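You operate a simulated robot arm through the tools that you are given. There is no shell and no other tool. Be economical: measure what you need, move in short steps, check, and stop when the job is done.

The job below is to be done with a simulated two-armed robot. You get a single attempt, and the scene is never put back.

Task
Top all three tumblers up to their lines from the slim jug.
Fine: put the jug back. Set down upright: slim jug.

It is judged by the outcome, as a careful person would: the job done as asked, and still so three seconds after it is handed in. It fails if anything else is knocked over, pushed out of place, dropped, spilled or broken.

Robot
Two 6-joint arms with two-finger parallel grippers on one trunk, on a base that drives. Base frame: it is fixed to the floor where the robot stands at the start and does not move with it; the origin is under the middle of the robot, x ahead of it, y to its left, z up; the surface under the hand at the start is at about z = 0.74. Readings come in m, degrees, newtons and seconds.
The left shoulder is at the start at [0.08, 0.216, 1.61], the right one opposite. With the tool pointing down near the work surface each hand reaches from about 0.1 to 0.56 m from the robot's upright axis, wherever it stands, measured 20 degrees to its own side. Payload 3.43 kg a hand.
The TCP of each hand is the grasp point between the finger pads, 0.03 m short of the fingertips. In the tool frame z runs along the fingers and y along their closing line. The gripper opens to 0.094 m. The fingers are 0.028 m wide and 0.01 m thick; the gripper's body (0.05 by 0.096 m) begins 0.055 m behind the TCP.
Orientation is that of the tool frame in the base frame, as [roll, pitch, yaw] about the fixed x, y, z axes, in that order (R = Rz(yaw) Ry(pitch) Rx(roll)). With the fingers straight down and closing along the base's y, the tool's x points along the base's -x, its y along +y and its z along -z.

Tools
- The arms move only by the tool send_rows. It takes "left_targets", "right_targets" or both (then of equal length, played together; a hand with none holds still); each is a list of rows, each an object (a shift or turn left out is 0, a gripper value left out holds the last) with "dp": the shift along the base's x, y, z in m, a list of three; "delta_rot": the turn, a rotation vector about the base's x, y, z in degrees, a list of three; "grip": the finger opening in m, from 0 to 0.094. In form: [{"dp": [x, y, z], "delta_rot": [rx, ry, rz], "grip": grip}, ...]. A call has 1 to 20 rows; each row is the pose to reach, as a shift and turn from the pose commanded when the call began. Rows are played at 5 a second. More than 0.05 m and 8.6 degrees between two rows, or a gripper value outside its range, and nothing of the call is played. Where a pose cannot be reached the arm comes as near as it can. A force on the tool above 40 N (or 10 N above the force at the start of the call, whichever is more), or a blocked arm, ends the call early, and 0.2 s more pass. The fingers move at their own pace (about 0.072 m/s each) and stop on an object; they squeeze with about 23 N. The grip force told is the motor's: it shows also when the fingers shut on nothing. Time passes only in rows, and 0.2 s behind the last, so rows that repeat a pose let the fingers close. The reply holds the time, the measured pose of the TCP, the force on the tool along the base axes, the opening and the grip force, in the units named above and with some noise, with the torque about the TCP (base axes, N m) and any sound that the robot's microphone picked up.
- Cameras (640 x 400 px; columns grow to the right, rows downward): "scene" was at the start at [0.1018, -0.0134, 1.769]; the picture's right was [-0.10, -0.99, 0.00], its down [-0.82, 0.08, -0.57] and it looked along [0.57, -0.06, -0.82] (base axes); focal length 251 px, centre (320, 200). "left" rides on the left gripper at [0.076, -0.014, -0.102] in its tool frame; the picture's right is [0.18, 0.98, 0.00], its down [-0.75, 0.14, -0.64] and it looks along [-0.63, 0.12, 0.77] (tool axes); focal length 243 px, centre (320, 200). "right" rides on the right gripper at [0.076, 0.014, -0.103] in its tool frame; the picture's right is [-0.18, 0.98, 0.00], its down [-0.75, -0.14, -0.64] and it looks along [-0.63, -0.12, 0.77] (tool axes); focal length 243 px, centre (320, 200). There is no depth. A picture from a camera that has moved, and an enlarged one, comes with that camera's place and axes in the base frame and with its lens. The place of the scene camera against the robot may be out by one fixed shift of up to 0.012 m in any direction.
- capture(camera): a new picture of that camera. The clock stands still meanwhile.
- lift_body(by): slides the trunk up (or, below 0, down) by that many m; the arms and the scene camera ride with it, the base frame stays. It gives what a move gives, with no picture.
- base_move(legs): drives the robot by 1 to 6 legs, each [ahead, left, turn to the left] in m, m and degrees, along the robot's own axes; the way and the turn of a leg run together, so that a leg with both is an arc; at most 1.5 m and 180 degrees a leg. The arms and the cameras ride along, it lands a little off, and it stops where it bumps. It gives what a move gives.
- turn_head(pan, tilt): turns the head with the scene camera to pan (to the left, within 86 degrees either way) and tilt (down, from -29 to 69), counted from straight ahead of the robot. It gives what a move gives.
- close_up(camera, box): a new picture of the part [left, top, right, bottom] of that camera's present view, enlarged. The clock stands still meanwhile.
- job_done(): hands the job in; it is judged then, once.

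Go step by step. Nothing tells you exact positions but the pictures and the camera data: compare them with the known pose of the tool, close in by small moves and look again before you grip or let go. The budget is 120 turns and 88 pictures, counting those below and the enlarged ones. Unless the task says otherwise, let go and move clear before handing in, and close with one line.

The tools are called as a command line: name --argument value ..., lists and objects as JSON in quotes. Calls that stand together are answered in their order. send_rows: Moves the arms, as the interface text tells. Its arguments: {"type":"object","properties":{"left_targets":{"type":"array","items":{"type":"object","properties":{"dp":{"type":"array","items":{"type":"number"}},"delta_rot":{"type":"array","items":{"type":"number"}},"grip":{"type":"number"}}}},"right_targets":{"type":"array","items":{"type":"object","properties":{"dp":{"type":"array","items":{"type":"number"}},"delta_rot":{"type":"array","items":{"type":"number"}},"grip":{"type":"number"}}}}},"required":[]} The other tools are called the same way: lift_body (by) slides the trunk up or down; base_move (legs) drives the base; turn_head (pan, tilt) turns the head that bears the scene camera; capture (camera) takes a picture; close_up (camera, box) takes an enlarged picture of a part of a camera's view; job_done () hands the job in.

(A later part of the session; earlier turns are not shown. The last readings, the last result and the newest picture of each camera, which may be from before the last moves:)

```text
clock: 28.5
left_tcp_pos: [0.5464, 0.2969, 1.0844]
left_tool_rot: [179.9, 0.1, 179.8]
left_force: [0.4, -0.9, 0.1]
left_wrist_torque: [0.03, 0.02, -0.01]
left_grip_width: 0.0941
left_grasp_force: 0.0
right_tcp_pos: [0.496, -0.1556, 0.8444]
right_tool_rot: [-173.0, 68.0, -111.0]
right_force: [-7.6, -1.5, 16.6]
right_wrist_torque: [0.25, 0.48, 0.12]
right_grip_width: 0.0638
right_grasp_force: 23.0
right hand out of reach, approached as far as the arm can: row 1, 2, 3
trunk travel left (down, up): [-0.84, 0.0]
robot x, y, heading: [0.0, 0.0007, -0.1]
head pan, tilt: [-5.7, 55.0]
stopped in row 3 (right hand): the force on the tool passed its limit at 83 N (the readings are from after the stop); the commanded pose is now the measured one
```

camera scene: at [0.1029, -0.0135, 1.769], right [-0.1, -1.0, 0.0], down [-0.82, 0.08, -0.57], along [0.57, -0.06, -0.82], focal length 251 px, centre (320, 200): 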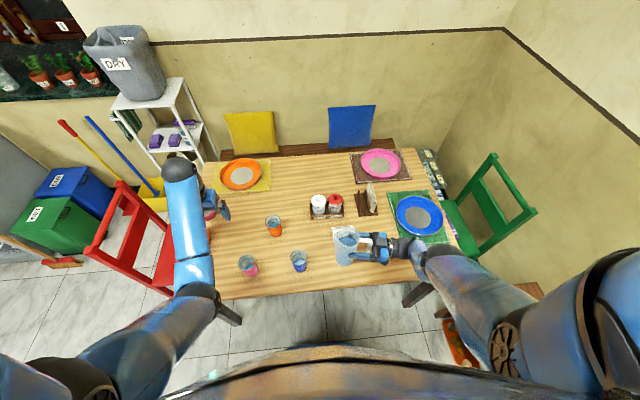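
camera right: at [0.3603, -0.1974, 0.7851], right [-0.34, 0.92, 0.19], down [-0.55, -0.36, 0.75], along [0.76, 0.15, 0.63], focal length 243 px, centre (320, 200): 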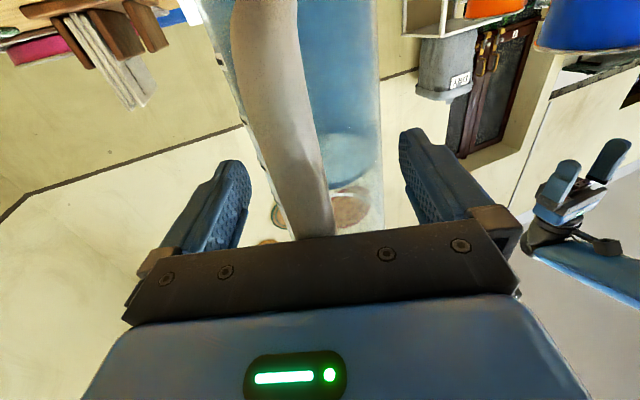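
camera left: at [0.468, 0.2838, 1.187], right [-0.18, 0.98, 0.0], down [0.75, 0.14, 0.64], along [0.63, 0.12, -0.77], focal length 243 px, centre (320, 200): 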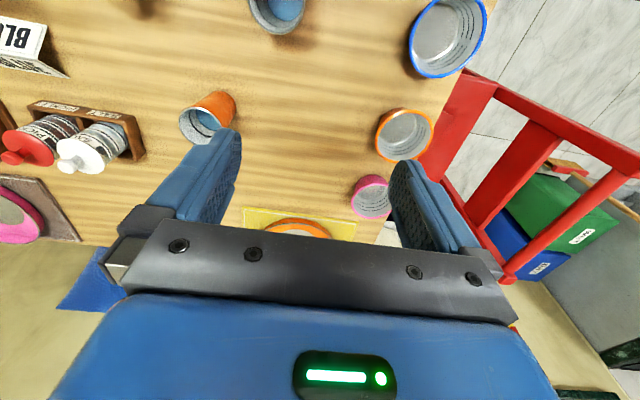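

Still pressing on the table. I'll reverse out by leveling the jug, since the level pose was reachable, then rise.

send_rows --right_targets '[{"delta_rot": [4.4, -2.4, 0]}, {"dp": [0, 0, 0.005], "delta_rot": [8.8, -4.8, 0]}, {"dp": [0, 0, 0.01], "delta_rot": [13.2, -7.2, 0]}, {"dp": [0, 0, 0.02], "delta_rot": [17.6, -9.5, 0]}, {"dp": [-0.01, 0, 0.03], "delta_rot": [19.2, -10.4, 0]}, {"dp": [-0.01, -0.01, 0.04], "delta_rot": [19.2, -10.4, 0]}]'

close_up --camera "scene" --box '[260, 200, 420, 300]'

```text
clock: 29.9
left_tcp_pos: [0.5493, 0.2966, 1.0839]
left_tool_rot: [-180.0, 0.0, 179.9]
left_force: [0.4, 0.1, -0.5]
left_wrist_torque: [-0.02, 0.0, -0.02]
left_grip_width: 0.0938
left_grasp_force: 0.2
right_tcp_pos: [0.4704, -0.1487, 0.9001]
right_tool_rot: [-94.8, 87.3, -33.3]
right_force: [-0.3, -0.5, -5.6]
right_wrist_torque: [-0.1, 0.07, 0.01]
right_grip_width: 0.0639
right_grasp_force: 23.3
right hand out of reach, approached as far as the arm can: row 1, 2, 3, 4, 5, 6
trunk travel left (down, up): [-0.84, 0.0]
robot x, y, heading: [-0.0006, 0.002, 0.1]
head pan, tilt: [-5.7, 55.0]
```

```text
4.00 times, centred on (340, 250) of scene
camera zoom: at [0.1012, -0.0138, 1.7691], right [-0.1, -0.99, 0.0], down [-0.81, 0.08, -0.57], along [0.57, -0.06, -0.82], focal length 1004 px, centre (240, 0)
```

zoom: 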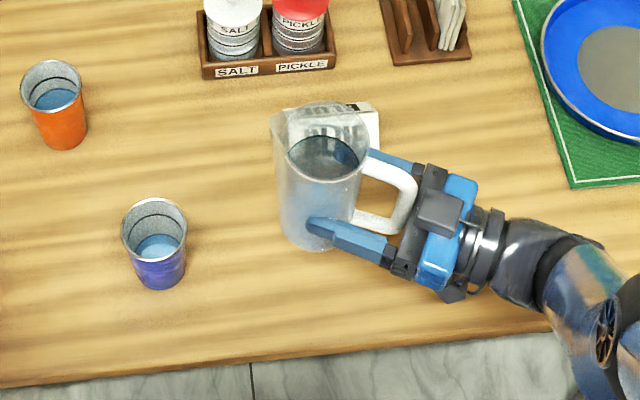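

The jug is upright and nothing spilled. A more natural plan is to yaw back to about 10°, pour forward (+x), and drive the base so each tumbler sits in front of the right arm.

send_rows --right_targets '[{"dp": [0, 0, 0.01], "delta_rot": [0, 0, -6]}, {"dp": [0, -0.01, 0.02], "delta_rot": [0, 0, -12]}, {"dp": [0, -0.02, 0.03], "delta_rot": [0, 0, -18]}, {"dp": [-0.01, -0.02, 0.035], "delta_rot": [0, 0, -24]}, {"dp": [-0.02, -0.02, 0.035], "delta_rot": [0, 0, -30]}, {"dp": [-0.02, -0.02, 0.035], "delta_rot": [0, 0, -36]}, {"dp": [-0.02, -0.02, 0.035], "delta_rot": [0, 0, -42]}, {"dp": [-0.02, -0.02, 0.035], "delta_rot": [0, 0, -48]}]'

send_rows --left_targets '[{"dp": [0, -0.03, 0]}, {"dp": [0, -0.06, 0]}, {"dp": [0, -0.09, 0]}, {"dp": [0, -0.11, 0]}]'

```text
clock: 31.7
left_tcp_pos: [0.5508, 0.2964, 1.0839]
left_tool_rot: [179.9, -0.1, 179.8]
left_force: [0.2, 0.3, -0.3]
left_wrist_torque: [-0.01, 0.05, 0.0]
left_grip_width: 0.0939
left_grasp_force: 0.1
right_tcp_pos: [0.4528, -0.2167, 0.8499]
right_tool_rot: [-104.6, 88.7, -90.3]
right_force: [1.8, -1.0, -5.6]
right_wrist_torque: [-0.03, 0.15, 0.02]
right_grip_width: 0.0638
right_grasp_force: 23.3
right hand out of reach, approached as far as the arm can: row 1, 2, 3, 4, 5, 6, 7, 8
trunk travel left (down, up): [-0.84, 0.0]
robot x, y, heading: [-0.0003, -0.0014, -0.1]
head pan, tilt: [-5.7, 55.0]
```

```text
clock: 32.7
left_tcp_pos: [0.5523, 0.1874, 1.0819]
left_tool_rot: [180.0, 0.1, 179.8]
left_force: [0.4, 0.3, -0.2]
left_wrist_torque: [0.0, -0.01, 0.0]
left_grip_width: 0.0939
left_grasp_force: 0.1
right_tcp_pos: [0.4534, -0.2162, 0.8501]
right_tool_rot: [-108.1, 88.9, -93.8]
right_force: [0.2, 0.6, -5.8]
right_wrist_torque: [-0.04, 0.13, 0.03]
right_grip_width: 0.0638
right_grasp_force: 23.1
trunk travel left (down, up): [-0.84, 0.0]
robot x, y, heading: [0.0018, -0.0011, -0.1]
head pan, tilt: [-5.7, 55.0]
```

The arm seems wound into a joint limit. I'll look at its configuration.

capture --camera "scene"

capture --camera "right"

```text
57 pictures are left
camera scene: at [0.1024, -0.0145, 1.769], right [-0.1, -0.99, 0.0], down [-0.82, 0.08, -0.57], along [0.57, -0.06, -0.82], focal length 251 px, centre (320, 200)
```

scene: 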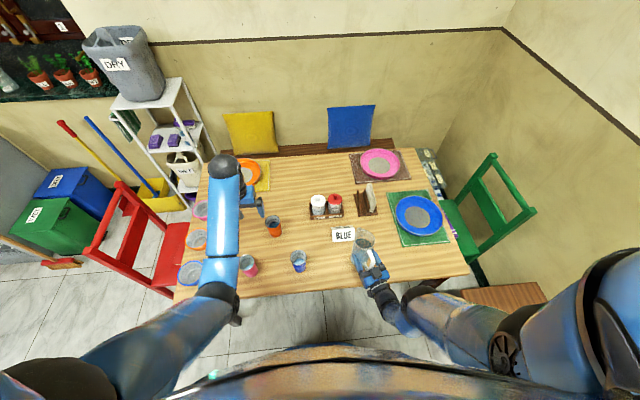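

```text
56 pictures are left
camera right: at [0.3498, -0.2296, 0.7744], right [-0.24, 0.96, 0.16], down [-0.59, -0.28, 0.76], along [0.77, 0.09, 0.63], focal length 243 px, centre (320, 200)
```

right: 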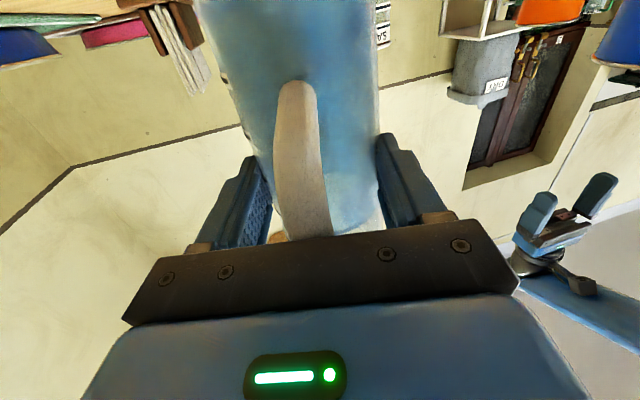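

The arm has flipped into a worse elbow branch, and the jug slid up about 15 mm in the grip. Safest is to set the jug down here on clear table, let go, restore the arm posture and regrasp.

send_rows --right_targets '[{"dp": [0, 0, -0.003]}, {"dp": [0, 0, -0.006]}, {"dp": [0, 0, -0.009]}, {"dp": [0, 0, -0.012]}]'

close_up --camera "scene" --box '[320, 220, 400, 270]'

```text
clock: 33.7
left_tcp_pos: [0.5521, 0.186, 1.082]
left_tool_rot: [-180.0, 0.1, 179.9]
left_force: [0.0, -0.4, -0.8]
left_wrist_torque: [0.0, -0.01, 0.02]
left_grip_width: 0.0938
left_grasp_force: 0.1
right_tcp_pos: [0.4499, -0.218, 0.8475]
right_tool_rot: [-96.5, 87.3, -83.0]
right_force: [0.0, -0.2, -4.7]
right_wrist_torque: [0.01, 0.09, 0.01]
right_grip_width: 0.0638
right_grasp_force: 23.2
right hand out of reach, approached as far as the arm can: row 2, 3, 4
trunk travel left (down, up): [-0.84, 0.0]
robot x, y, heading: [-0.0003, -0.0001, -0.1]
head pan, tilt: [-5.7, 55.0]
```

```text
8.00 times, centred on (360, 245) of scene
camera zoom: at [0.1024, -0.0142, 1.769], right [-0.1, -0.99, 0.0], down [-0.82, 0.08, -0.57], along [0.57, -0.06, -0.82], focal length 2007 px, centre (0, -160)
```

zoom: 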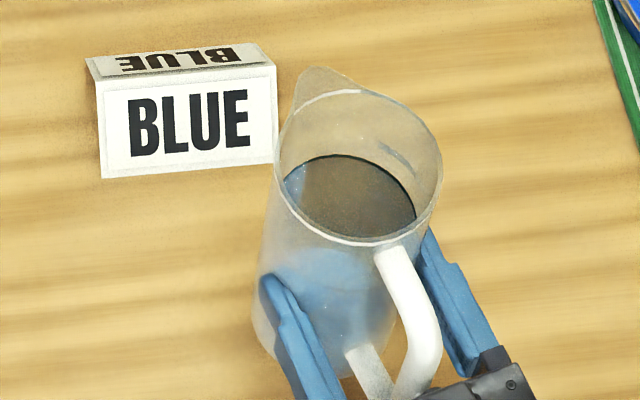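

The arm can't go lower here, so I'll use the trunk for vertical motion.

lift_body --by -0.008

lift_body --by -0.006

```text
clock: 34.3
left_tcp_pos: [0.5528, 0.1879, 1.0733]
left_tool_rot: [-180.0, 0.1, 179.9]
left_force: [-0.7, 1.0, -0.2]
left_wrist_torque: [0.0, 0.02, 0.0]
left_grip_width: 0.0941
left_grasp_force: 0.1
right_tcp_pos: [0.4499, -0.2186, 0.8389]
right_tool_rot: [-97.3, 87.4, -83.9]
right_force: [0.2, 0.2, -5.3]
right_wrist_torque: [-0.02, 0.12, 0.07]
right_grip_width: 0.0636
right_grasp_force: 22.9
trunk travel left (down, up): [-0.832, 0.008]
robot x, y, heading: [0.0004, 0.0027, -0.4]
head pan, tilt: [-5.7, 55.0]
```

```text
clock: 34.9
left_tcp_pos: [0.553, 0.1875, 1.0685]
left_tool_rot: [-180.0, 0.2, 179.9]
left_force: [0.4, 0.1, 0.2]
left_wrist_torque: [-0.02, 0.0, 0.01]
left_grip_width: 0.0942
left_grasp_force: 0.0
right_tcp_pos: [0.4509, -0.2192, 0.8322]
right_tool_rot: [-97.5, 87.4, -83.9]
right_force: [-0.4, 0.4, -5.9]
right_wrist_torque: [-0.02, 0.1, 0.03]
right_grip_width: 0.0638
right_grasp_force: 23.3
trunk travel left (down, up): [-0.826, 0.014]
robot x, y, heading: [-0.0013, 0.0019, -0.1]
head pan, tilt: [-5.7, 55.0]
```

lift_body --by -0.006

lift_body --by -0.005

close_up --camera "scene" --box '[320, 220, 400, 270]'

```text
clock: 35.4
left_tcp_pos: [0.5517, 0.1887, 1.0622]
left_tool_rot: [-179.9, 0.2, 179.9]
left_force: [0.1, 1.1, -0.3]
left_wrist_torque: [-0.01, 0.02, 0.0]
left_grip_width: 0.0939
left_grasp_force: 0.0
right_tcp_pos: [0.45, -0.2198, 0.8292]
right_tool_rot: [-90.0, 87.2, -76.6]
right_force: [-2.6, -0.8, 8.9]
right_wrist_torque: [0.39, 0.08, 0.09]
right_grip_width: 0.0637
right_grasp_force: 23.0
trunk travel left (down, up): [-0.82, 0.02]
robot x, y, heading: [0.0013, 0.002, 0.1]
head pan, tilt: [-5.7, 55.0]
```

```text
clock: 35.9
left_tcp_pos: [0.5511, 0.1889, 1.0575]
left_tool_rot: [179.9, 0.2, 179.8]
left_force: [-0.6, 0.7, -0.3]
left_wrist_torque: [0.0, 0.01, 0.0]
left_grip_width: 0.0937
left_grasp_force: 0.1
right_tcp_pos: [0.4503, -0.2188, 0.8233]
right_tool_rot: [-90.3, 87.3, -76.8]
right_force: [0.4, -2.5, 16.0]
right_wrist_torque: [0.47, -0.25, -0.1]
right_grip_width: 0.0638
right_grasp_force: 23.3
trunk travel left (down, up): [-0.815, 0.025]
robot x, y, heading: [0.0008, 0.0004, -0.2]
head pan, tilt: [-5.7, 55.0]
```

```text
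8.00 times, centred on (360, 245) of scene
camera zoom: at [0.0999, -0.0135, 1.7443], right [-0.1, -0.99, 0.0], down [-0.81, 0.08, -0.57], along [0.57, -0.06, -0.82], focal length 2007 px, centre (0, -160)
```

zoom: 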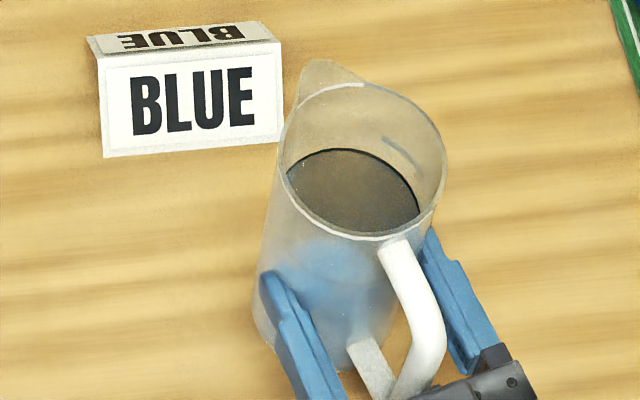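

The jug is on the table with light contact at z ≈ 0.828. I'll ease up 4 mm and open the fingers.

lift_body --by 0.004

send_rows --right_targets '[{"grip": 0.066}, {"grip": 0.072}, {"grip": 0.084}, {"grip": 0.094}, {"grip": 0.094}]'

close_up --camera "scene" --box '[320, 220, 400, 270]'

```text
clock: 36.5
left_tcp_pos: [0.5522, 0.1879, 1.0604]
left_tool_rot: [-179.9, 0.1, 179.9]
left_force: [-0.7, 0.2, -0.5]
left_wrist_torque: [-0.02, 0.0, -0.02]
left_grip_width: 0.0939
left_grasp_force: 0.2
right_tcp_pos: [0.4484, -0.2176, 0.8236]
right_tool_rot: [-103.7, 87.4, -90.1]
right_force: [-0.1, 0.0, -4.9]
right_wrist_torque: [0.03, 0.07, 0.03]
right_grip_width: 0.0635
right_grasp_force: 23.0
trunk travel left (down, up): [-0.819, 0.021]
robot x, y, heading: [-0.0034, -0.0047, -0.1]
head pan, tilt: [-5.7, 55.0]
```

```text
clock: 37.7
left_tcp_pos: [0.552, 0.1877, 1.0613]
left_tool_rot: [-179.9, 0.0, 179.9]
left_force: [0.3, -1.0, 0.7]
left_wrist_torque: [0.01, 0.05, 0.01]
left_grip_width: 0.094
left_grasp_force: 0.1
right_tcp_pos: [0.4496, -0.2182, 0.8256]
right_tool_rot: [-95.8, 87.3, -82.4]
right_force: [-0.9, 0.5, -0.1]
right_wrist_torque: [0.05, -0.06, -0.02]
right_grip_width: 0.094
right_grasp_force: 0.0
trunk travel left (down, up): [-0.819, 0.021]
robot x, y, heading: [-0.0009, -0.0006, 0.1]
head pan, tilt: [-5.7, 55.0]
```

```text
8.00 times, centred on (360, 245) of scene
camera zoom: at [0.1014, -0.0139, 1.7481], right [-0.1, -0.99, 0.0], down [-0.81, 0.08, -0.57], along [0.57, -0.06, -0.82], focal length 2007 px, centre (0, -160)
```

zoom: 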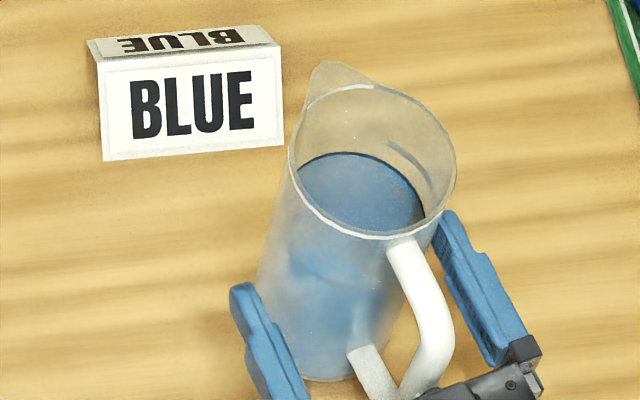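

Released cleanly with the jug upright. I'll back out along the hand axis using the base, since the arm is in a bad branch.

base_move --legs '[[-0.136, -0.034, 0]]'

close_up --camera "scene" --box '[240, 160, 400, 260]'

```text
clock: 39.0
left_tcp_pos: [0.4169, 0.1545, 1.06]
left_tool_rot: [180.0, 0.1, 179.8]
left_force: [0.5, -0.1, 0.0]
left_wrist_torque: [-0.01, 0.04, -0.01]
left_grip_width: 0.0941
left_grasp_force: 0.0
right_tcp_pos: [0.3132, -0.252, 0.8239]
right_tool_rot: [-99.1, 87.3, -85.5]
right_force: [0.0, 0.0, 0.2]
right_wrist_torque: [0.01, -0.01, 0.0]
right_grip_width: 0.0942
right_grasp_force: 0.1
trunk travel left (down, up): [-0.819, 0.021]
robot x, y, heading: [-0.1381, -0.0359, 0.1]
head pan, tilt: [-5.7, 55.0]
```

```text
4.00 times, centred on (320, 210) of scene
camera zoom: at [-0.0316, -0.0462, 1.7476], right [-0.1, -0.99, 0.0], down [-0.82, 0.08, -0.57], along [0.57, -0.06, -0.82], focal length 1004 px, centre (320, 160)
```

zoom: 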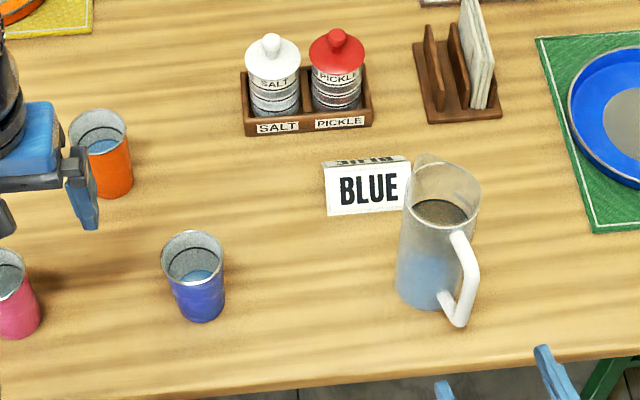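

Clear of the jug. I'll nose the tool down and rise to get back to the natural posture.

send_rows --right_targets '[{"dp": [0, 0, 0.01], "delta_rot": [-1.6, 6.8, 0]}, {"dp": [0, 0, 0.02], "delta_rot": [-3.2, 13.6, 0]}, {"dp": [0, 0, 0.03], "delta_rot": [-4.8, 20.4, 0]}, {"dp": [0, 0, 0.04], "delta_rot": [-6.4, 27.2, 0]}, {"dp": [0, 0, 0.05], "delta_rot": [-8, 34, 0]}, {"dp": [0, 0, 0.06], "delta_rot": [-9.6, 40.8, 0]}, {"dp": [0, 0, 0.07], "delta_rot": [-11.2, 47.6, 0]}]'

capture --camera "scene"

```text
clock: 40.6
left_tcp_pos: [0.4178, 0.1523, 1.06]
left_tool_rot: [180.0, -0.2, 179.8]
left_force: [0.7, 0.2, -1.0]
left_wrist_torque: [-0.04, 0.07, 0.01]
left_grip_width: 0.094
left_grasp_force: 0.1
right_tcp_pos: [0.3173, -0.2377, 0.8973]
right_tool_rot: [176.5, 42.7, -166.1]
right_force: [-2.3, -7.3, -3.6]
right_wrist_torque: [0.35, -0.19, 0.31]
right_grip_width: 0.0941
right_grasp_force: 0.0
right hand out of reach, approached as far as the arm can: row 1, 2, 3, 4
trunk travel left (down, up): [-0.819, 0.021]
robot x, y, heading: [-0.143, -0.0316, -0.2]
head pan, tilt: [-5.7, 55.0]
```

```text
51 pictures are left
camera scene: at [-0.0293, -0.0483, 1.7476], right [-0.1, -0.99, 0.0], down [-0.82, 0.08, -0.57], along [0.57, -0.06, -0.82], focal length 251 px, centre (320, 200)
```

scene: 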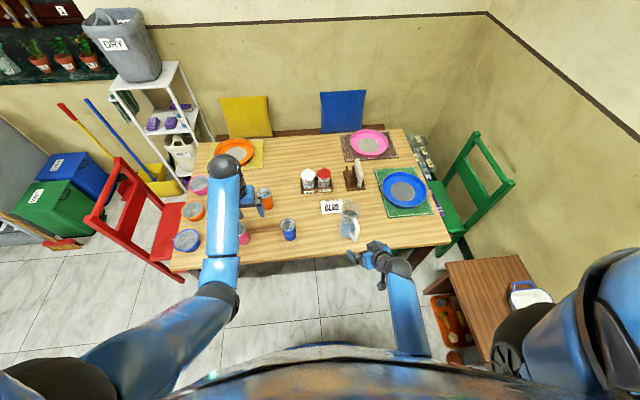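

Posture is natural again. The jug stands at about (0.470, -0.212), handle yaw ≈ 22°. I'll level the hand to 10° nose-down here, then drive the base to approach.

send_rows --right_targets '[{"dp": [-0.005, 0, -0.005], "delta_rot": [2, -5.8, 0]}, {"dp": [-0.01, 0, -0.01], "delta_rot": [4, -11.7, 0]}, {"dp": [-0.015, 0, -0.015], "delta_rot": [6, -17.5, 0]}, {"dp": [-0.02, 0, -0.02], "delta_rot": [8, -23.3, 0]}, {"dp": [-0.025, 0, -0.03], "delta_rot": [10, -29.1, 0]}, {"dp": [-0.03, 0.006, -0.035], "delta_rot": [12, -35, 0]}, {"dp": [-0.03, 0.006, -0.035], "delta_rot": [12, -35, 0]}]'

```text
clock: 42.2
left_tcp_pos: [0.4133, 0.1535, 1.0623]
left_tool_rot: [179.9, 0.2, 179.8]
left_force: [0.3, 0.6, 0.3]
left_wrist_torque: [0.01, -0.01, 0.03]
left_grip_width: 0.094
left_grasp_force: 0.1
right_tcp_pos: [0.2813, -0.2455, 0.8601]
right_tool_rot: [176.0, 77.7, -168.8]
right_force: [0.8, 0.3, -0.1]
right_wrist_torque: [-0.04, 0.01, -0.02]
right_grip_width: 0.0941
right_grasp_force: 0.0
trunk travel left (down, up): [-0.819, 0.021]
robot x, y, heading: [-0.1358, -0.0368, -0.2]
head pan, tilt: [-5.7, 55.0]
```

send_rows --right_targets '[{"delta_rot": [0, 0, 3.5]}, {"dp": [0.005, 0.006, 0.002], "delta_rot": [-0.8, -0.2, 7]}]'

base_move --legs '[[0.062, -0.022, 0]]'

capture --camera "right"

close_up --camera "scene" --box '[280, 190, 440, 290]'

```text
clock: 42.8
left_tcp_pos: [0.4142, 0.1518, 1.0609]
left_tool_rot: [-180.0, 0.0, 179.8]
left_force: [0.2, 0.1, 0.2]
left_wrist_torque: [-0.02, 0.0, 0.02]
left_grip_width: 0.094
left_grasp_force: 0.0
right_tcp_pos: [0.2866, -0.2407, 0.8626]
right_tool_rot: [179.8, 77.7, -158.0]
right_force: [-0.1, -0.5, -0.2]
right_wrist_torque: [0.0, 0.01, 0.01]
right_grip_width: 0.0938
right_grasp_force: 0.1
trunk travel left (down, up): [-0.819, 0.021]
robot x, y, heading: [-0.1383, -0.0354, 0.0]
head pan, tilt: [-5.7, 55.0]
```

```text
clock: 43.8
left_tcp_pos: [0.4654, 0.1353, 1.0656]
left_tool_rot: [-179.9, 0.7, 179.8]
left_force: [-0.7, 0.5, 1.1]
left_wrist_torque: [-0.03, -0.02, 0.0]
left_grip_width: 0.0941
left_grasp_force: 0.0
right_tcp_pos: [0.34, -0.259, 0.8669]
right_tool_rot: [-178.7, 78.1, -156.5]
right_force: [-1.0, -0.4, 0.4]
right_wrist_torque: [0.03, 0.02, -0.03]
right_grip_width: 0.094
right_grasp_force: 0.0
trunk travel left (down, up): [-0.819, 0.021]
robot x, y, heading: [-0.0784, -0.0564, -0.4]
head pan, tilt: [-5.7, 55.0]
```

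```text
50 pictures are left
camera right: at [0.2276, -0.2908, 0.8141], right [-0.34, 0.93, 0.18], down [-0.39, -0.3, 0.87], along [0.86, 0.22, 0.46], focal length 243 px, centre (320, 200)
```

right: 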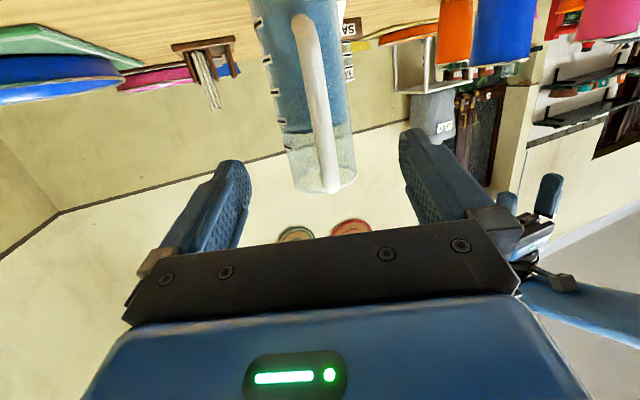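

```text
4.00 times, centred on (360, 240) of scene
camera zoom: at [0.0099, -0.0641, 1.7492], right [-0.1, -0.99, 0.0], down [-0.81, 0.08, -0.58], along [0.58, -0.06, -0.81], focal length 1004 px, centre (160, 40)
```

zoom: 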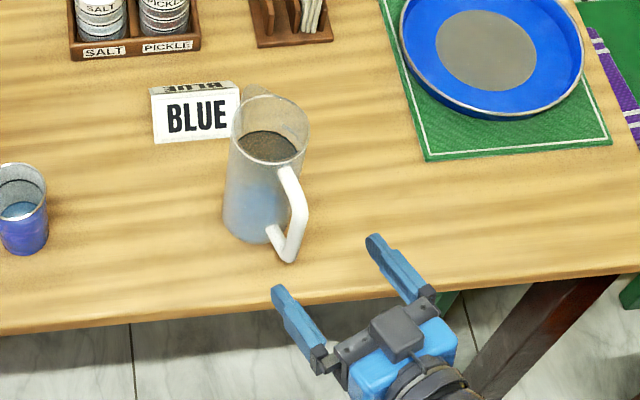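

Well placed. The jug axis lies at about (0.463, -0.216) with yaw ≈ 17°. I'll trim the yaw by 4° and drive in most of the way with the base.

send_rows --right_targets '[{"dp": [-0.001, 0.003, -0.003], "delta_rot": [0, 0, -4]}, {"dp": [-0.001, 0.003, -0.003], "delta_rot": [0, 0, -4]}]'

base_move --legs '[[0.057, 0.019, 0]]'

capture --camera "right"

close_up --camera "scene" --box '[310, 210, 390, 260]'

```text
clock: 44.4
left_tcp_pos: [0.4716, 0.133, 1.0625]
left_tool_rot: [-180.0, 0.4, 179.8]
left_force: [-0.5, -0.2, -0.1]
left_wrist_torque: [0.01, -0.03, -0.01]
left_grip_width: 0.0942
left_grasp_force: 0.1
right_tcp_pos: [0.3432, -0.2592, 0.8613]
right_tool_rot: [-179.8, 77.9, -161.7]
right_force: [0.0, 0.4, -0.4]
right_wrist_torque: [-0.02, 0.0, 0.0]
right_grip_width: 0.0939
right_grasp_force: 0.1
trunk travel left (down, up): [-0.819, 0.021]
robot x, y, heading: [-0.0778, -0.0571, -0.3]
head pan, tilt: [-5.7, 55.0]
```

```text
clock: 45.4
left_tcp_pos: [0.5223, 0.1462, 1.0656]
left_tool_rot: [179.8, 0.5, 179.7]
left_force: [-1.5, 0.6, -0.1]
left_wrist_torque: [0.02, -0.05, 0.02]
left_grip_width: 0.0939
left_grasp_force: 0.1
right_tcp_pos: [0.394, -0.2431, 0.8626]
right_tool_rot: [179.5, 78.2, -162.5]
right_force: [-0.1, 0.2, 0.3]
right_wrist_torque: [0.01, -0.02, -0.01]
right_grip_width: 0.0942
right_grasp_force: 0.1
trunk travel left (down, up): [-0.819, 0.021]
robot x, y, heading: [-0.0212, -0.0339, -0.4]
head pan, tilt: [-5.7, 55.0]
```

```text
48 pictures are left
camera right: at [0.28, -0.2662, 0.8092], right [-0.27, 0.95, 0.18], down [-0.41, -0.28, 0.87], along [0.87, 0.16, 0.46], focal length 243 px, centre (320, 200)
```

right: 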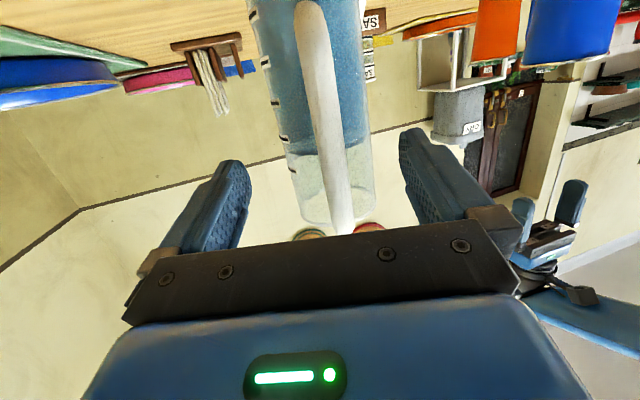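

```text
8.00 times, centred on (350, 235) of scene
camera zoom: at [0.0662, -0.0558, 1.7491], right [-0.1, -0.99, 0.0], down [-0.81, 0.09, -0.58], along [0.58, -0.06, -0.81], focal length 2007 px, centre (80, -80)
```

zoom: 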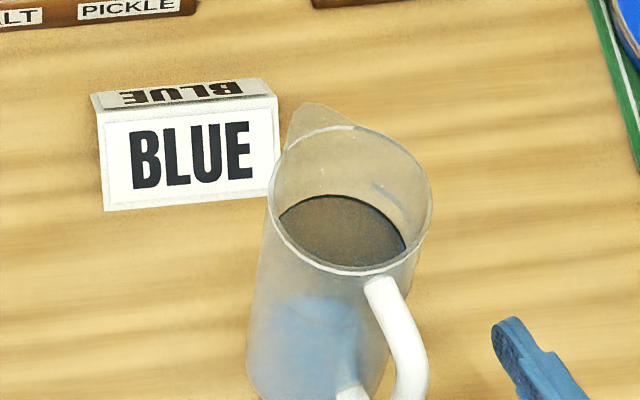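

Small trim: 10 mm left and 3.5° yaw, then advance to the grasp in steps.

send_rows --right_targets '[{"dp": [-0.002, 0.005, 0], "delta_rot": [0, 0, -2]}, {"dp": [-0.003, 0.01, 0], "delta_rot": [0, 0, -3.5]}, {"dp": [0.012, 0.0138, 0], "delta_rot": [0, 0, -3.5]}, {"dp": [0.027, 0.0175, 0], "delta_rot": [0, 0, -3.5]}]'

capture --camera "right"

close_up --camera "scene" --box '[310, 215, 390, 265]'

```text
clock: 46.4
left_tcp_pos: [0.5342, 0.15, 1.0609]
left_tool_rot: [180.0, -0.1, 179.7]
left_force: [0.0, -0.6, -0.6]
left_wrist_torque: [0.03, 0.04, -0.02]
left_grip_width: 0.0941
left_grasp_force: 0.0
right_tcp_pos: [0.4316, -0.2229, 0.8597]
right_tool_rot: [179.7, 77.4, -165.9]
right_force: [0.1, 0.2, 0.0]
right_wrist_torque: [0.01, 0.0, -0.03]
right_grip_width: 0.0939
right_grasp_force: 0.0
trunk travel left (down, up): [-0.819, 0.021]
robot x, y, heading: [-0.0211, -0.0393, -0.2]
head pan, tilt: [-5.7, 55.0]
```

```text
46 pictures are left
camera right: at [0.3152, -0.239, 0.8076], right [-0.21, 0.96, 0.18], down [-0.41, -0.25, 0.88], along [0.89, 0.11, 0.45], focal length 243 px, centre (320, 200)
```

right: 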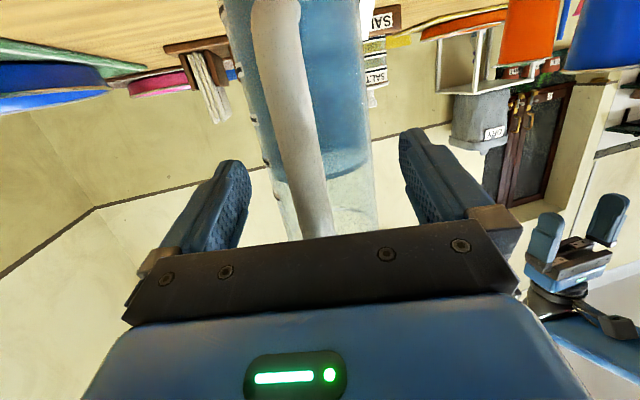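

```text
8.00 times, centred on (350, 240) of scene
camera zoom: at [0.0855, -0.0497, 1.7477], right [-0.11, -0.99, 0.0], down [-0.82, 0.09, -0.57], along [0.57, -0.06, -0.82], focal length 2007 px, centre (80, -120)
```

zoom: 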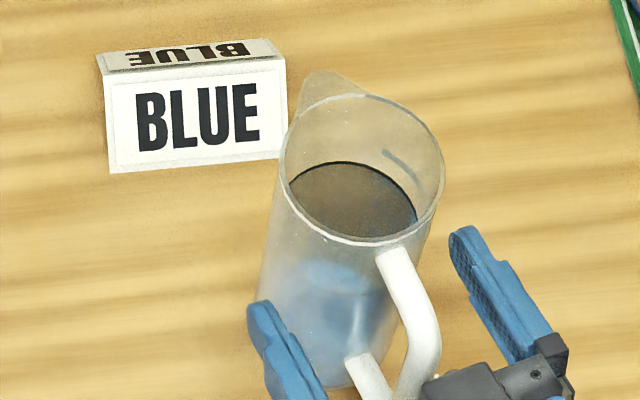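

Centred. I'll advance 16 mm while watching for palm contact.

send_rows --right_targets '[{"dp": [0.005, 0.0012, 0]}, {"dp": [0.01, 0.0024, 0]}, {"dp": [0.0145, 0.0036, 0]}, {"dp": [0.0145, 0.0036, 0]}]'

close_up --camera "scene" --box '[310, 215, 390, 265]'

```text
clock: 47.4
left_tcp_pos: [0.5298, 0.1484, 1.0623]
left_tool_rot: [180.0, 0.0, 179.6]
left_force: [-0.6, 0.9, 0.1]
left_wrist_torque: [0.04, 0.03, -0.02]
left_grip_width: 0.0939
left_grasp_force: 0.2
right_tcp_pos: [0.4428, -0.2216, 0.8602]
right_tool_rot: [179.4, 77.5, -165.9]
right_force: [0.8, 0.2, 1.2]
right_wrist_torque: [-0.01, 0.04, 0.01]
right_grip_width: 0.0942
right_grasp_force: 0.1
trunk travel left (down, up): [-0.819, 0.021]
robot x, y, heading: [-0.0199, -0.0326, -0.5]
head pan, tilt: [-5.7, 55.0]
```

```text
8.00 times, centred on (350, 240) of scene
camera zoom: at [0.0793, -0.0509, 1.7481], right [-0.1, -0.99, 0.0], down [-0.81, 0.09, -0.57], along [0.57, -0.06, -0.82], focal length 2007 px, centre (80, -120)
```

zoom: 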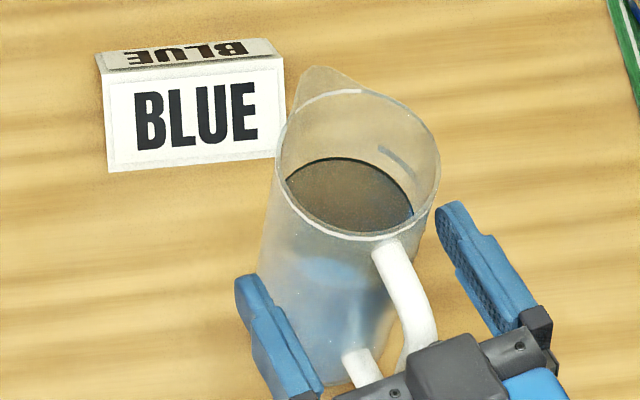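

No contact yet. Another 7 mm.

send_rows --right_targets '[{"dp": [0.0035, 0.0009, 0]}, {"dp": [0.007, 0.0017, 0]}, {"dp": [0.007, 0.0017, 0]}]'

close_up --camera "scene" --box '[310, 215, 390, 265]'

```text
clock: 48.2
left_tcp_pos: [0.531, 0.1495, 1.0619]
left_tool_rot: [179.9, 0.1, 179.8]
left_force: [-0.1, 0.8, -0.4]
left_wrist_torque: [0.0, -0.02, -0.01]
left_grip_width: 0.0941
left_grasp_force: 0.1
right_tcp_pos: [0.4503, -0.2187, 0.8594]
right_tool_rot: [179.6, 77.5, -165.8]
right_force: [-2.3, -0.7, 1.3]
right_wrist_torque: [0.01, 0.0, -0.01]
right_grip_width: 0.0942
right_grasp_force: 0.0
trunk travel left (down, up): [-0.819, 0.021]
robot x, y, heading: [-0.0167, -0.0372, -0.4]
head pan, tilt: [-5.7, 55.0]
```

```text
8.00 times, centred on (350, 240) of scene
camera zoom: at [0.0797, -0.0508, 1.7481], right [-0.11, -0.99, 0.0], down [-0.81, 0.09, -0.57], along [0.57, -0.06, -0.82], focal length 2007 px, centre (80, -120)
```

zoom: 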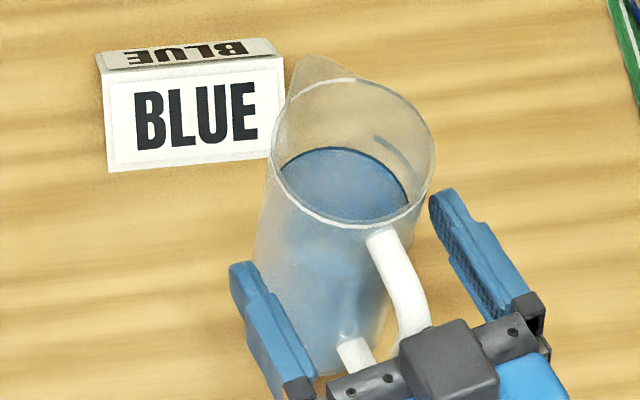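

Touching the handle lightly. I'll back off 2 mm, grip, and lift with the trunk.

send_rows --right_targets '[{"dp": [-0.002, -0.0005, 0]}, {"dp": [-0.002, -0.0005, 0], "grip": 0.08}, {"dp": [-0.002, -0.0005, 0], "grip": 0.06}, {"dp": [-0.002, -0.0005, 0], "grip": 0.03}, {"dp": [-0.002, -0.0005, 0], "grip": 0.03}]'

lift_body --by 0.02

capture --camera "right"

```text
clock: 49.4
left_tcp_pos: [0.531, 0.1495, 1.0624]
left_tool_rot: [-180.0, 0.0, 179.7]
left_force: [0.1, 0.2, 0.0]
left_wrist_torque: [-0.01, 0.01, -0.01]
left_grip_width: 0.094
left_grasp_force: 0.0
right_tcp_pos: [0.4475, -0.2185, 0.8595]
right_tool_rot: [179.5, 77.7, -165.9]
right_force: [0.9, -1.8, 1.8]
right_wrist_torque: [-0.09, -0.08, 0.0]
right_grip_width: 0.0636
right_grasp_force: 22.7
trunk travel left (down, up): [-0.819, 0.021]
robot x, y, heading: [-0.0212, -0.0356, -0.1]
head pan, tilt: [-5.7, 55.0]
```

```text
clock: 50.0
left_tcp_pos: [0.53, 0.1487, 1.0814]
left_tool_rot: [179.9, 0.1, 179.7]
left_force: [0.8, 0.6, 0.1]
left_wrist_torque: [0.01, 0.01, 0.01]
left_grip_width: 0.0939
left_grasp_force: 0.0
right_tcp_pos: [0.448, -0.2195, 0.8779]
right_tool_rot: [179.4, 77.5, -166.0]
right_force: [0.3, 0.9, -5.0]
right_wrist_torque: [-0.03, 0.17, 0.0]
right_grip_width: 0.0635
right_grasp_force: 22.7
trunk travel left (down, up): [-0.839, 0.001]
robot x, y, heading: [-0.0176, -0.0384, -0.2]
head pan, tilt: [-5.7, 55.0]
```

```text
42 pictures are left
camera right: at [0.3312, -0.2347, 0.8266], right [-0.21, 0.96, 0.18], down [-0.41, -0.26, 0.87], along [0.89, 0.11, 0.45], focal length 243 px, centre (320, 200)
```

right: 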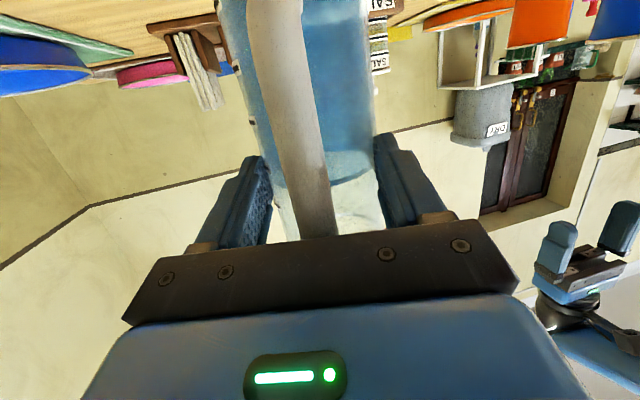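

Held securely, lifted by the trunk. I'll raise another 5 cm with the arm, checking reach.

send_rows --right_targets '[{"dp": [0, 0, 0.012]}, {"dp": [0, 0, 0.025]}, {"dp": [0, 0, 0.037]}, {"dp": [0, 0, 0.05]}, {"dp": [0, 0, 0.05]}]'

```text
clock: 51.2
left_tcp_pos: [0.5313, 0.1482, 1.0811]
left_tool_rot: [-180.0, 0.0, 179.8]
left_force: [0.9, -0.9, 1.1]
left_wrist_torque: [0.01, 0.01, 0.01]
left_grip_width: 0.094
left_grasp_force: 0.1
right_tcp_pos: [0.447, -0.2202, 0.9292]
right_tool_rot: [179.4, 77.4, -166.1]
right_force: [0.4, 0.1, -5.6]
right_wrist_torque: [-0.03, 0.19, -0.03]
right_grip_width: 0.0635
right_grasp_force: 22.6
trunk travel left (down, up): [-0.839, 0.001]
robot x, y, heading: [-0.0181, -0.0324, -0.4]
head pan, tilt: [-5.7, 55.0]
```

Good. Now I'll drive back and left to line up behind the blue tumbler.

base_move --legs '[[-0.11, 0, 0], [0, 0.225, 0]]'

capture --camera "scene"

close_up --camera "scene" --box '[240, 170, 400, 270]'

```text
clock: 53.8
left_tcp_pos: [0.4216, 0.3713, 1.0822]
left_tool_rot: [179.8, 0.0, 179.8]
left_force: [-0.4, -0.3, -0.3]
left_wrist_torque: [0.03, -0.02, 0.0]
left_grip_width: 0.0941
left_grasp_force: 0.0
right_tcp_pos: [0.3394, 0.002, 0.928]
right_tool_rot: [178.3, 77.6, -167.0]
right_force: [0.3, -0.4, -6.1]
right_wrist_torque: [-0.08, 0.15, 0.0]
right_grip_width: 0.0635
right_grasp_force: 23.1
trunk travel left (down, up): [-0.839, 0.001]
robot x, y, heading: [-0.1311, 0.1903, -0.1]
head pan, tilt: [-5.7, 55.0]
```

```text
41 pictures are left
camera scene: at [-0.0265, 0.1674, 1.7678], right [-0.1, -0.99, 0.0], down [-0.82, 0.09, -0.57], along [0.57, -0.05, -0.82], focal length 251 px, centre (320, 200)
```

scene: 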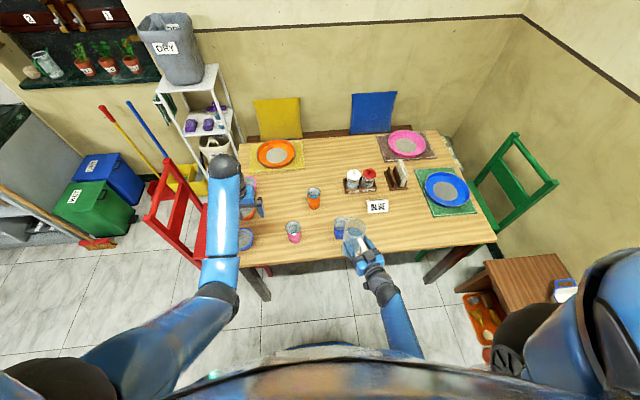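

```text
4.00 times, centred on (320, 220) of scene
camera zoom: at [-0.0265, 0.1674, 1.7678], right [-0.1, -0.99, 0.0], down [-0.82, 0.09, -0.57], along [0.57, -0.05, -0.82], focal length 1004 px, centre (320, 120)
```

zoom: 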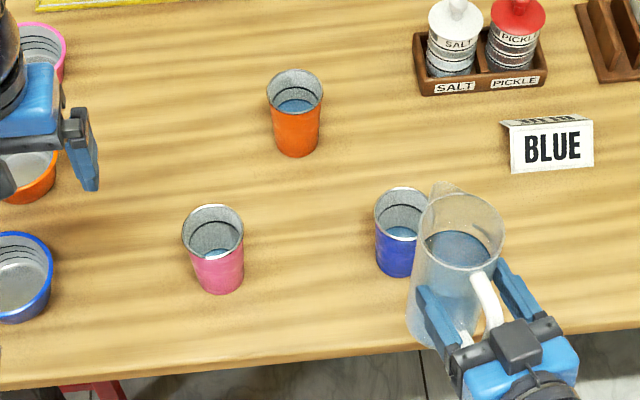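

The view is clear from here, and the spout points at the blue tumbler (rim z ≈ 0.865, centre ≈ (0.477, 0.033)). I'll tilt to 40° in place, with little flow expected.

send_rows --right_targets '[{"dp": [0, 0, 0], "delta_rot": [-1.3, 4.8, 0]}, {"dp": [0, 0, 0], "delta_rot": [-2.5, 9.7, 0]}, {"dp": [0, 0, 0], "delta_rot": [-3.8, 14.5, 0]}, {"dp": [0, 0, 0], "delta_rot": [-5.1, 19.3, 0]}, {"dp": [0, 0, 0], "delta_rot": [-6.35, 24.2, 0]}, {"dp": [0.0, 0, 0], "delta_rot": [-7.6, 29, 0]}, {"dp": [0.005, 0, 0], "delta_rot": [-8.9, 33.8, 0]}, {"dp": [0.008, 0, 0], "delta_rot": [-10.2, 38.7, 0]}, {"dp": [0.008, 0, 0], "delta_rot": [-10.2, 38.7, 0]}]'

close_up --camera "scene" --box '[300, 190, 380, 240]'

```text
clock: 55.8
left_tcp_pos: [0.4212, 0.3744, 1.0812]
left_tool_rot: [179.8, 0.0, 179.8]
left_force: [-0.3, -0.6, 0.8]
left_wrist_torque: [0.01, 0.04, -0.02]
left_grip_width: 0.0938
left_grasp_force: 0.1
right_tcp_pos: [0.3448, 0.0067, 0.9298]
right_tool_rot: [179.9, 37.4, -165.4]
right_force: [-0.3, -0.6, -6.6]
right_wrist_torque: [0.02, -0.01, 0.0]
right_grip_width: 0.0637
right_grasp_force: 22.6
trunk travel left (down, up): [-0.839, 0.001]
robot x, y, heading: [-0.1293, 0.1895, -0.3]
head pan, tilt: [-5.7, 55.0]
```

```text
8.00 times, centred on (340, 215) of scene
camera zoom: at [-0.0287, 0.1739, 1.768], right [-0.1, -0.99, 0.0], down [-0.82, 0.08, -0.57], along [0.57, -0.06, -0.82], focal length 2007 px, centre (160, 80)
```

zoom: 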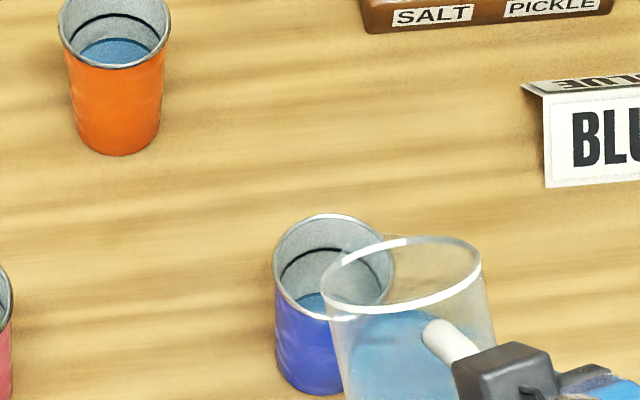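

No reach trouble now. I'll zoom in on the spout relative to the tumbler.

close_up --camera "scene" --box '[330, 212, 362, 232]'

```text
16.00 times, centred on (346, 222) of scene
camera zoom: at [-0.0287, 0.1739, 1.768], right [-0.1, -0.99, 0.0], down [-0.82, 0.08, -0.57], along [0.57, -0.06, -0.82], focal length 4015 px, centre (-96, -152)
```

zoom: 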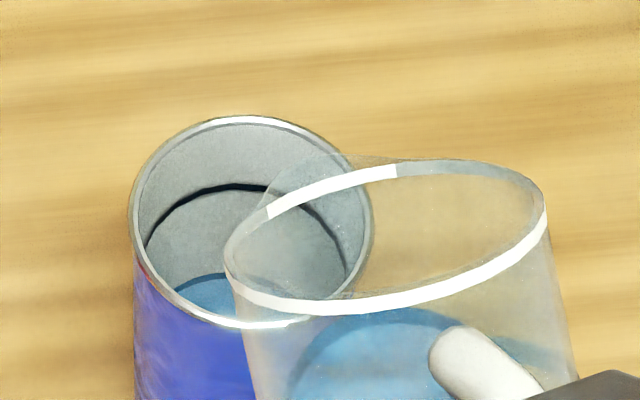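

The scene camera has a fixed sideways shift of about 11 mm, so I'm working by image comparison. The spout tip needs about 25 mm more forward and 12 mm left. Then I'll tilt to 48°.

send_rows --right_targets '[{"dp": [0.008, 0.004, 0]}, {"dp": [0.016, 0.008, 0]}, {"dp": [0.024, 0.012, 0]}, {"dp": [0.024, 0.012, 0], "delta_rot": [-1, 3.9, 0]}, {"dp": [0.024, 0.012, 0], "delta_rot": [-2, 7.7, 0]}, {"dp": [0.024, 0.012, 0], "delta_rot": [-2, 7.7, 0]}]'

close_up --camera "scene" --box '[322, 202, 370, 232]'

```text
clock: 57.2
left_tcp_pos: [0.4214, 0.3769, 1.0809]
left_tool_rot: [179.9, 0.1, 180.0]
left_force: [-0.8, -0.3, 0.0]
left_wrist_torque: [-0.03, 0.01, 0.0]
left_grip_width: 0.0941
left_grasp_force: 0.0
right_tcp_pos: [0.3709, 0.0189, 0.9283]
right_tool_rot: [179.9, 29.5, -165.4]
right_force: [-0.5, 0.0, -5.5]
right_wrist_torque: [-0.01, -0.05, -0.01]
right_grip_width: 0.0637
right_grasp_force: 23.4
trunk travel left (down, up): [-0.839, 0.001]
robot x, y, heading: [-0.1336, 0.1871, -0.1]
head pan, tilt: [-5.7, 55.0]
```

```text
13.33 times, centred on (346, 217) of scene
camera zoom: at [-0.0287, 0.1743, 1.768], right [-0.1, -0.99, 0.0], down [-0.82, 0.08, -0.57], along [0.57, -0.06, -0.82], focal length 3346 px, centre (-27, -27)
```

zoom: 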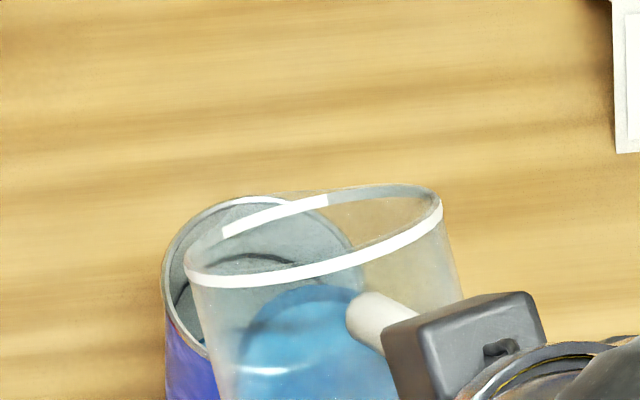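

Lateral alignment is good, still a bit short forward. I'll move 13 mm more and tilt to 53°.

send_rows --right_targets '[{"dp": [0.007, 0.001, 0]}, {"dp": [0.013, 0.002, 0]}, {"dp": [0.013, 0.002, -0.005], "delta_rot": [-0.6, 2.4, 0]}, {"dp": [0.013, 0.002, -0.008], "delta_rot": [-1.3, 4.8, 0]}, {"dp": [0.013, 0.002, -0.008], "delta_rot": [-1.3, 4.8, 0]}, {"dp": [0.013, 0.002, -0.008], "delta_rot": [-1.3, 4.8, 0]}]'

close_up --camera "scene" --box '[322, 202, 370, 232]'

```text
clock: 58.6
left_tcp_pos: [0.4205, 0.3768, 1.0822]
left_tool_rot: [-180.0, 0.1, 180.0]
left_force: [-0.5, -0.6, 0.5]
left_wrist_torque: [0.03, 0.0, 0.0]
left_grip_width: 0.094
left_grasp_force: 0.0
right_tcp_pos: [0.3832, 0.0202, 0.9211]
right_tool_rot: [-180.0, 24.6, -165.3]
right_force: [0.1, -0.4, -6.8]
right_wrist_torque: [0.01, -0.03, 0.01]
right_grip_width: 0.0634
right_grasp_force: 23.2
trunk travel left (down, up): [-0.839, 0.001]
robot x, y, heading: [-0.1304, 0.1826, -0.4]
head pan, tilt: [-5.7, 55.0]
```

```text
13.33 times, centred on (346, 217) of scene
camera zoom: at [-0.0288, 0.1743, 1.768], right [-0.1, -0.99, 0.0], down [-0.82, 0.08, -0.57], along [0.57, -0.06, -0.82], focal length 3346 px, centre (-27, -27)
```

zoom: 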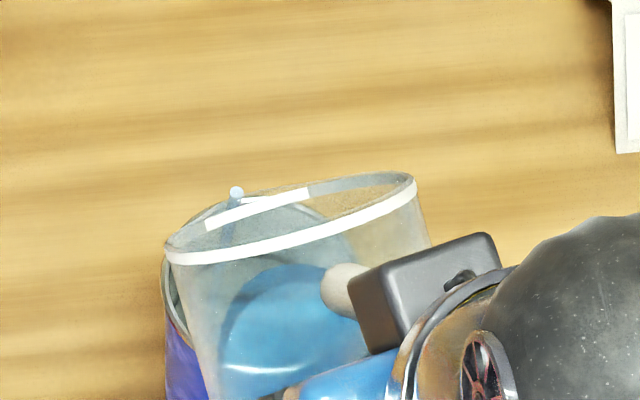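

The stream has started and falls into the tumbler. I'll bring the left wrist camera closer to watch the level.

send_rows --left_targets '[{"dp": [0, -0.045, 0]}, {"dp": [0, -0.09, 0]}, {"dp": [0, -0.135, 0]}, {"dp": [0, -0.16, 0]}]'

capture --camera "left"

```text
clock: 59.6
left_tcp_pos: [0.4194, 0.2135, 1.0801]
left_tool_rot: [179.9, 0.0, 180.0]
left_force: [0.1, 0.0, 1.2]
left_wrist_torque: [-0.03, 0.01, 0.03]
left_grip_width: 0.0941
left_grasp_force: 0.0
right_tcp_pos: [0.3845, 0.0201, 0.9205]
right_tool_rot: [179.9, 24.5, -165.3]
right_force: [-0.6, -0.3, -6.5]
right_wrist_torque: [0.0, -0.06, 0.0]
right_grip_width: 0.0639
right_grasp_force: 23.1
trunk travel left (down, up): [-0.839, 0.001]
robot x, y, heading: [-0.1293, 0.1869, -0.4]
head pan, tilt: [-5.7, 55.0]
```

```text
35 pictures are left
camera left: at [0.341, 0.1985, 1.1817], right [-0.18, 0.98, 0.0], down [0.75, 0.14, 0.64], along [0.63, 0.12, -0.77], focal length 243 px, centre (320, 200)
```

left: 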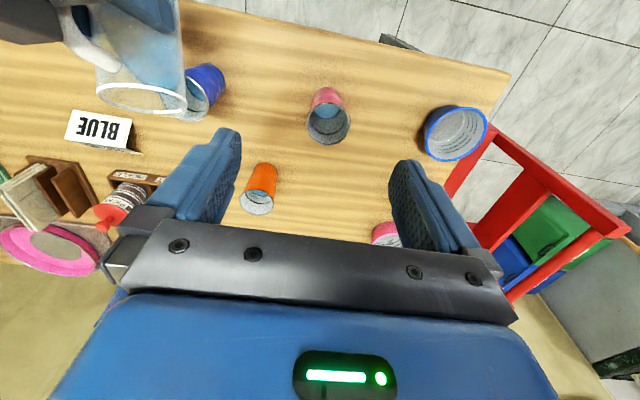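

close_up --camera "left" --box '[150, 50, 246, 110]'

```text
6.67 times, centred on (198, 80) of left
camera zoom: at [0.341, 0.1985, 1.1817], right [-0.18, 0.98, 0.0], down [0.75, 0.14, 0.64], along [0.63, 0.12, -0.77], focal length 1618 px, centre (1133, 1000)
```

zoom: 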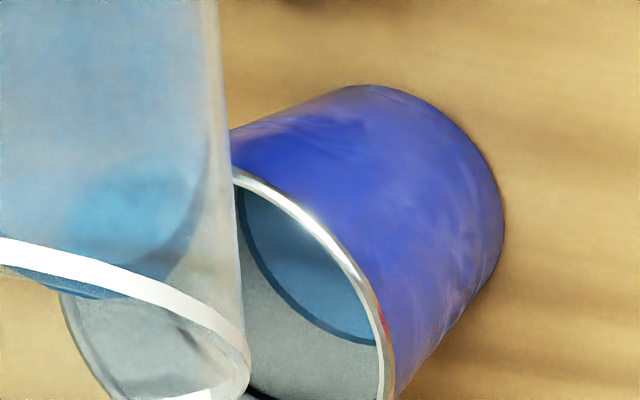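

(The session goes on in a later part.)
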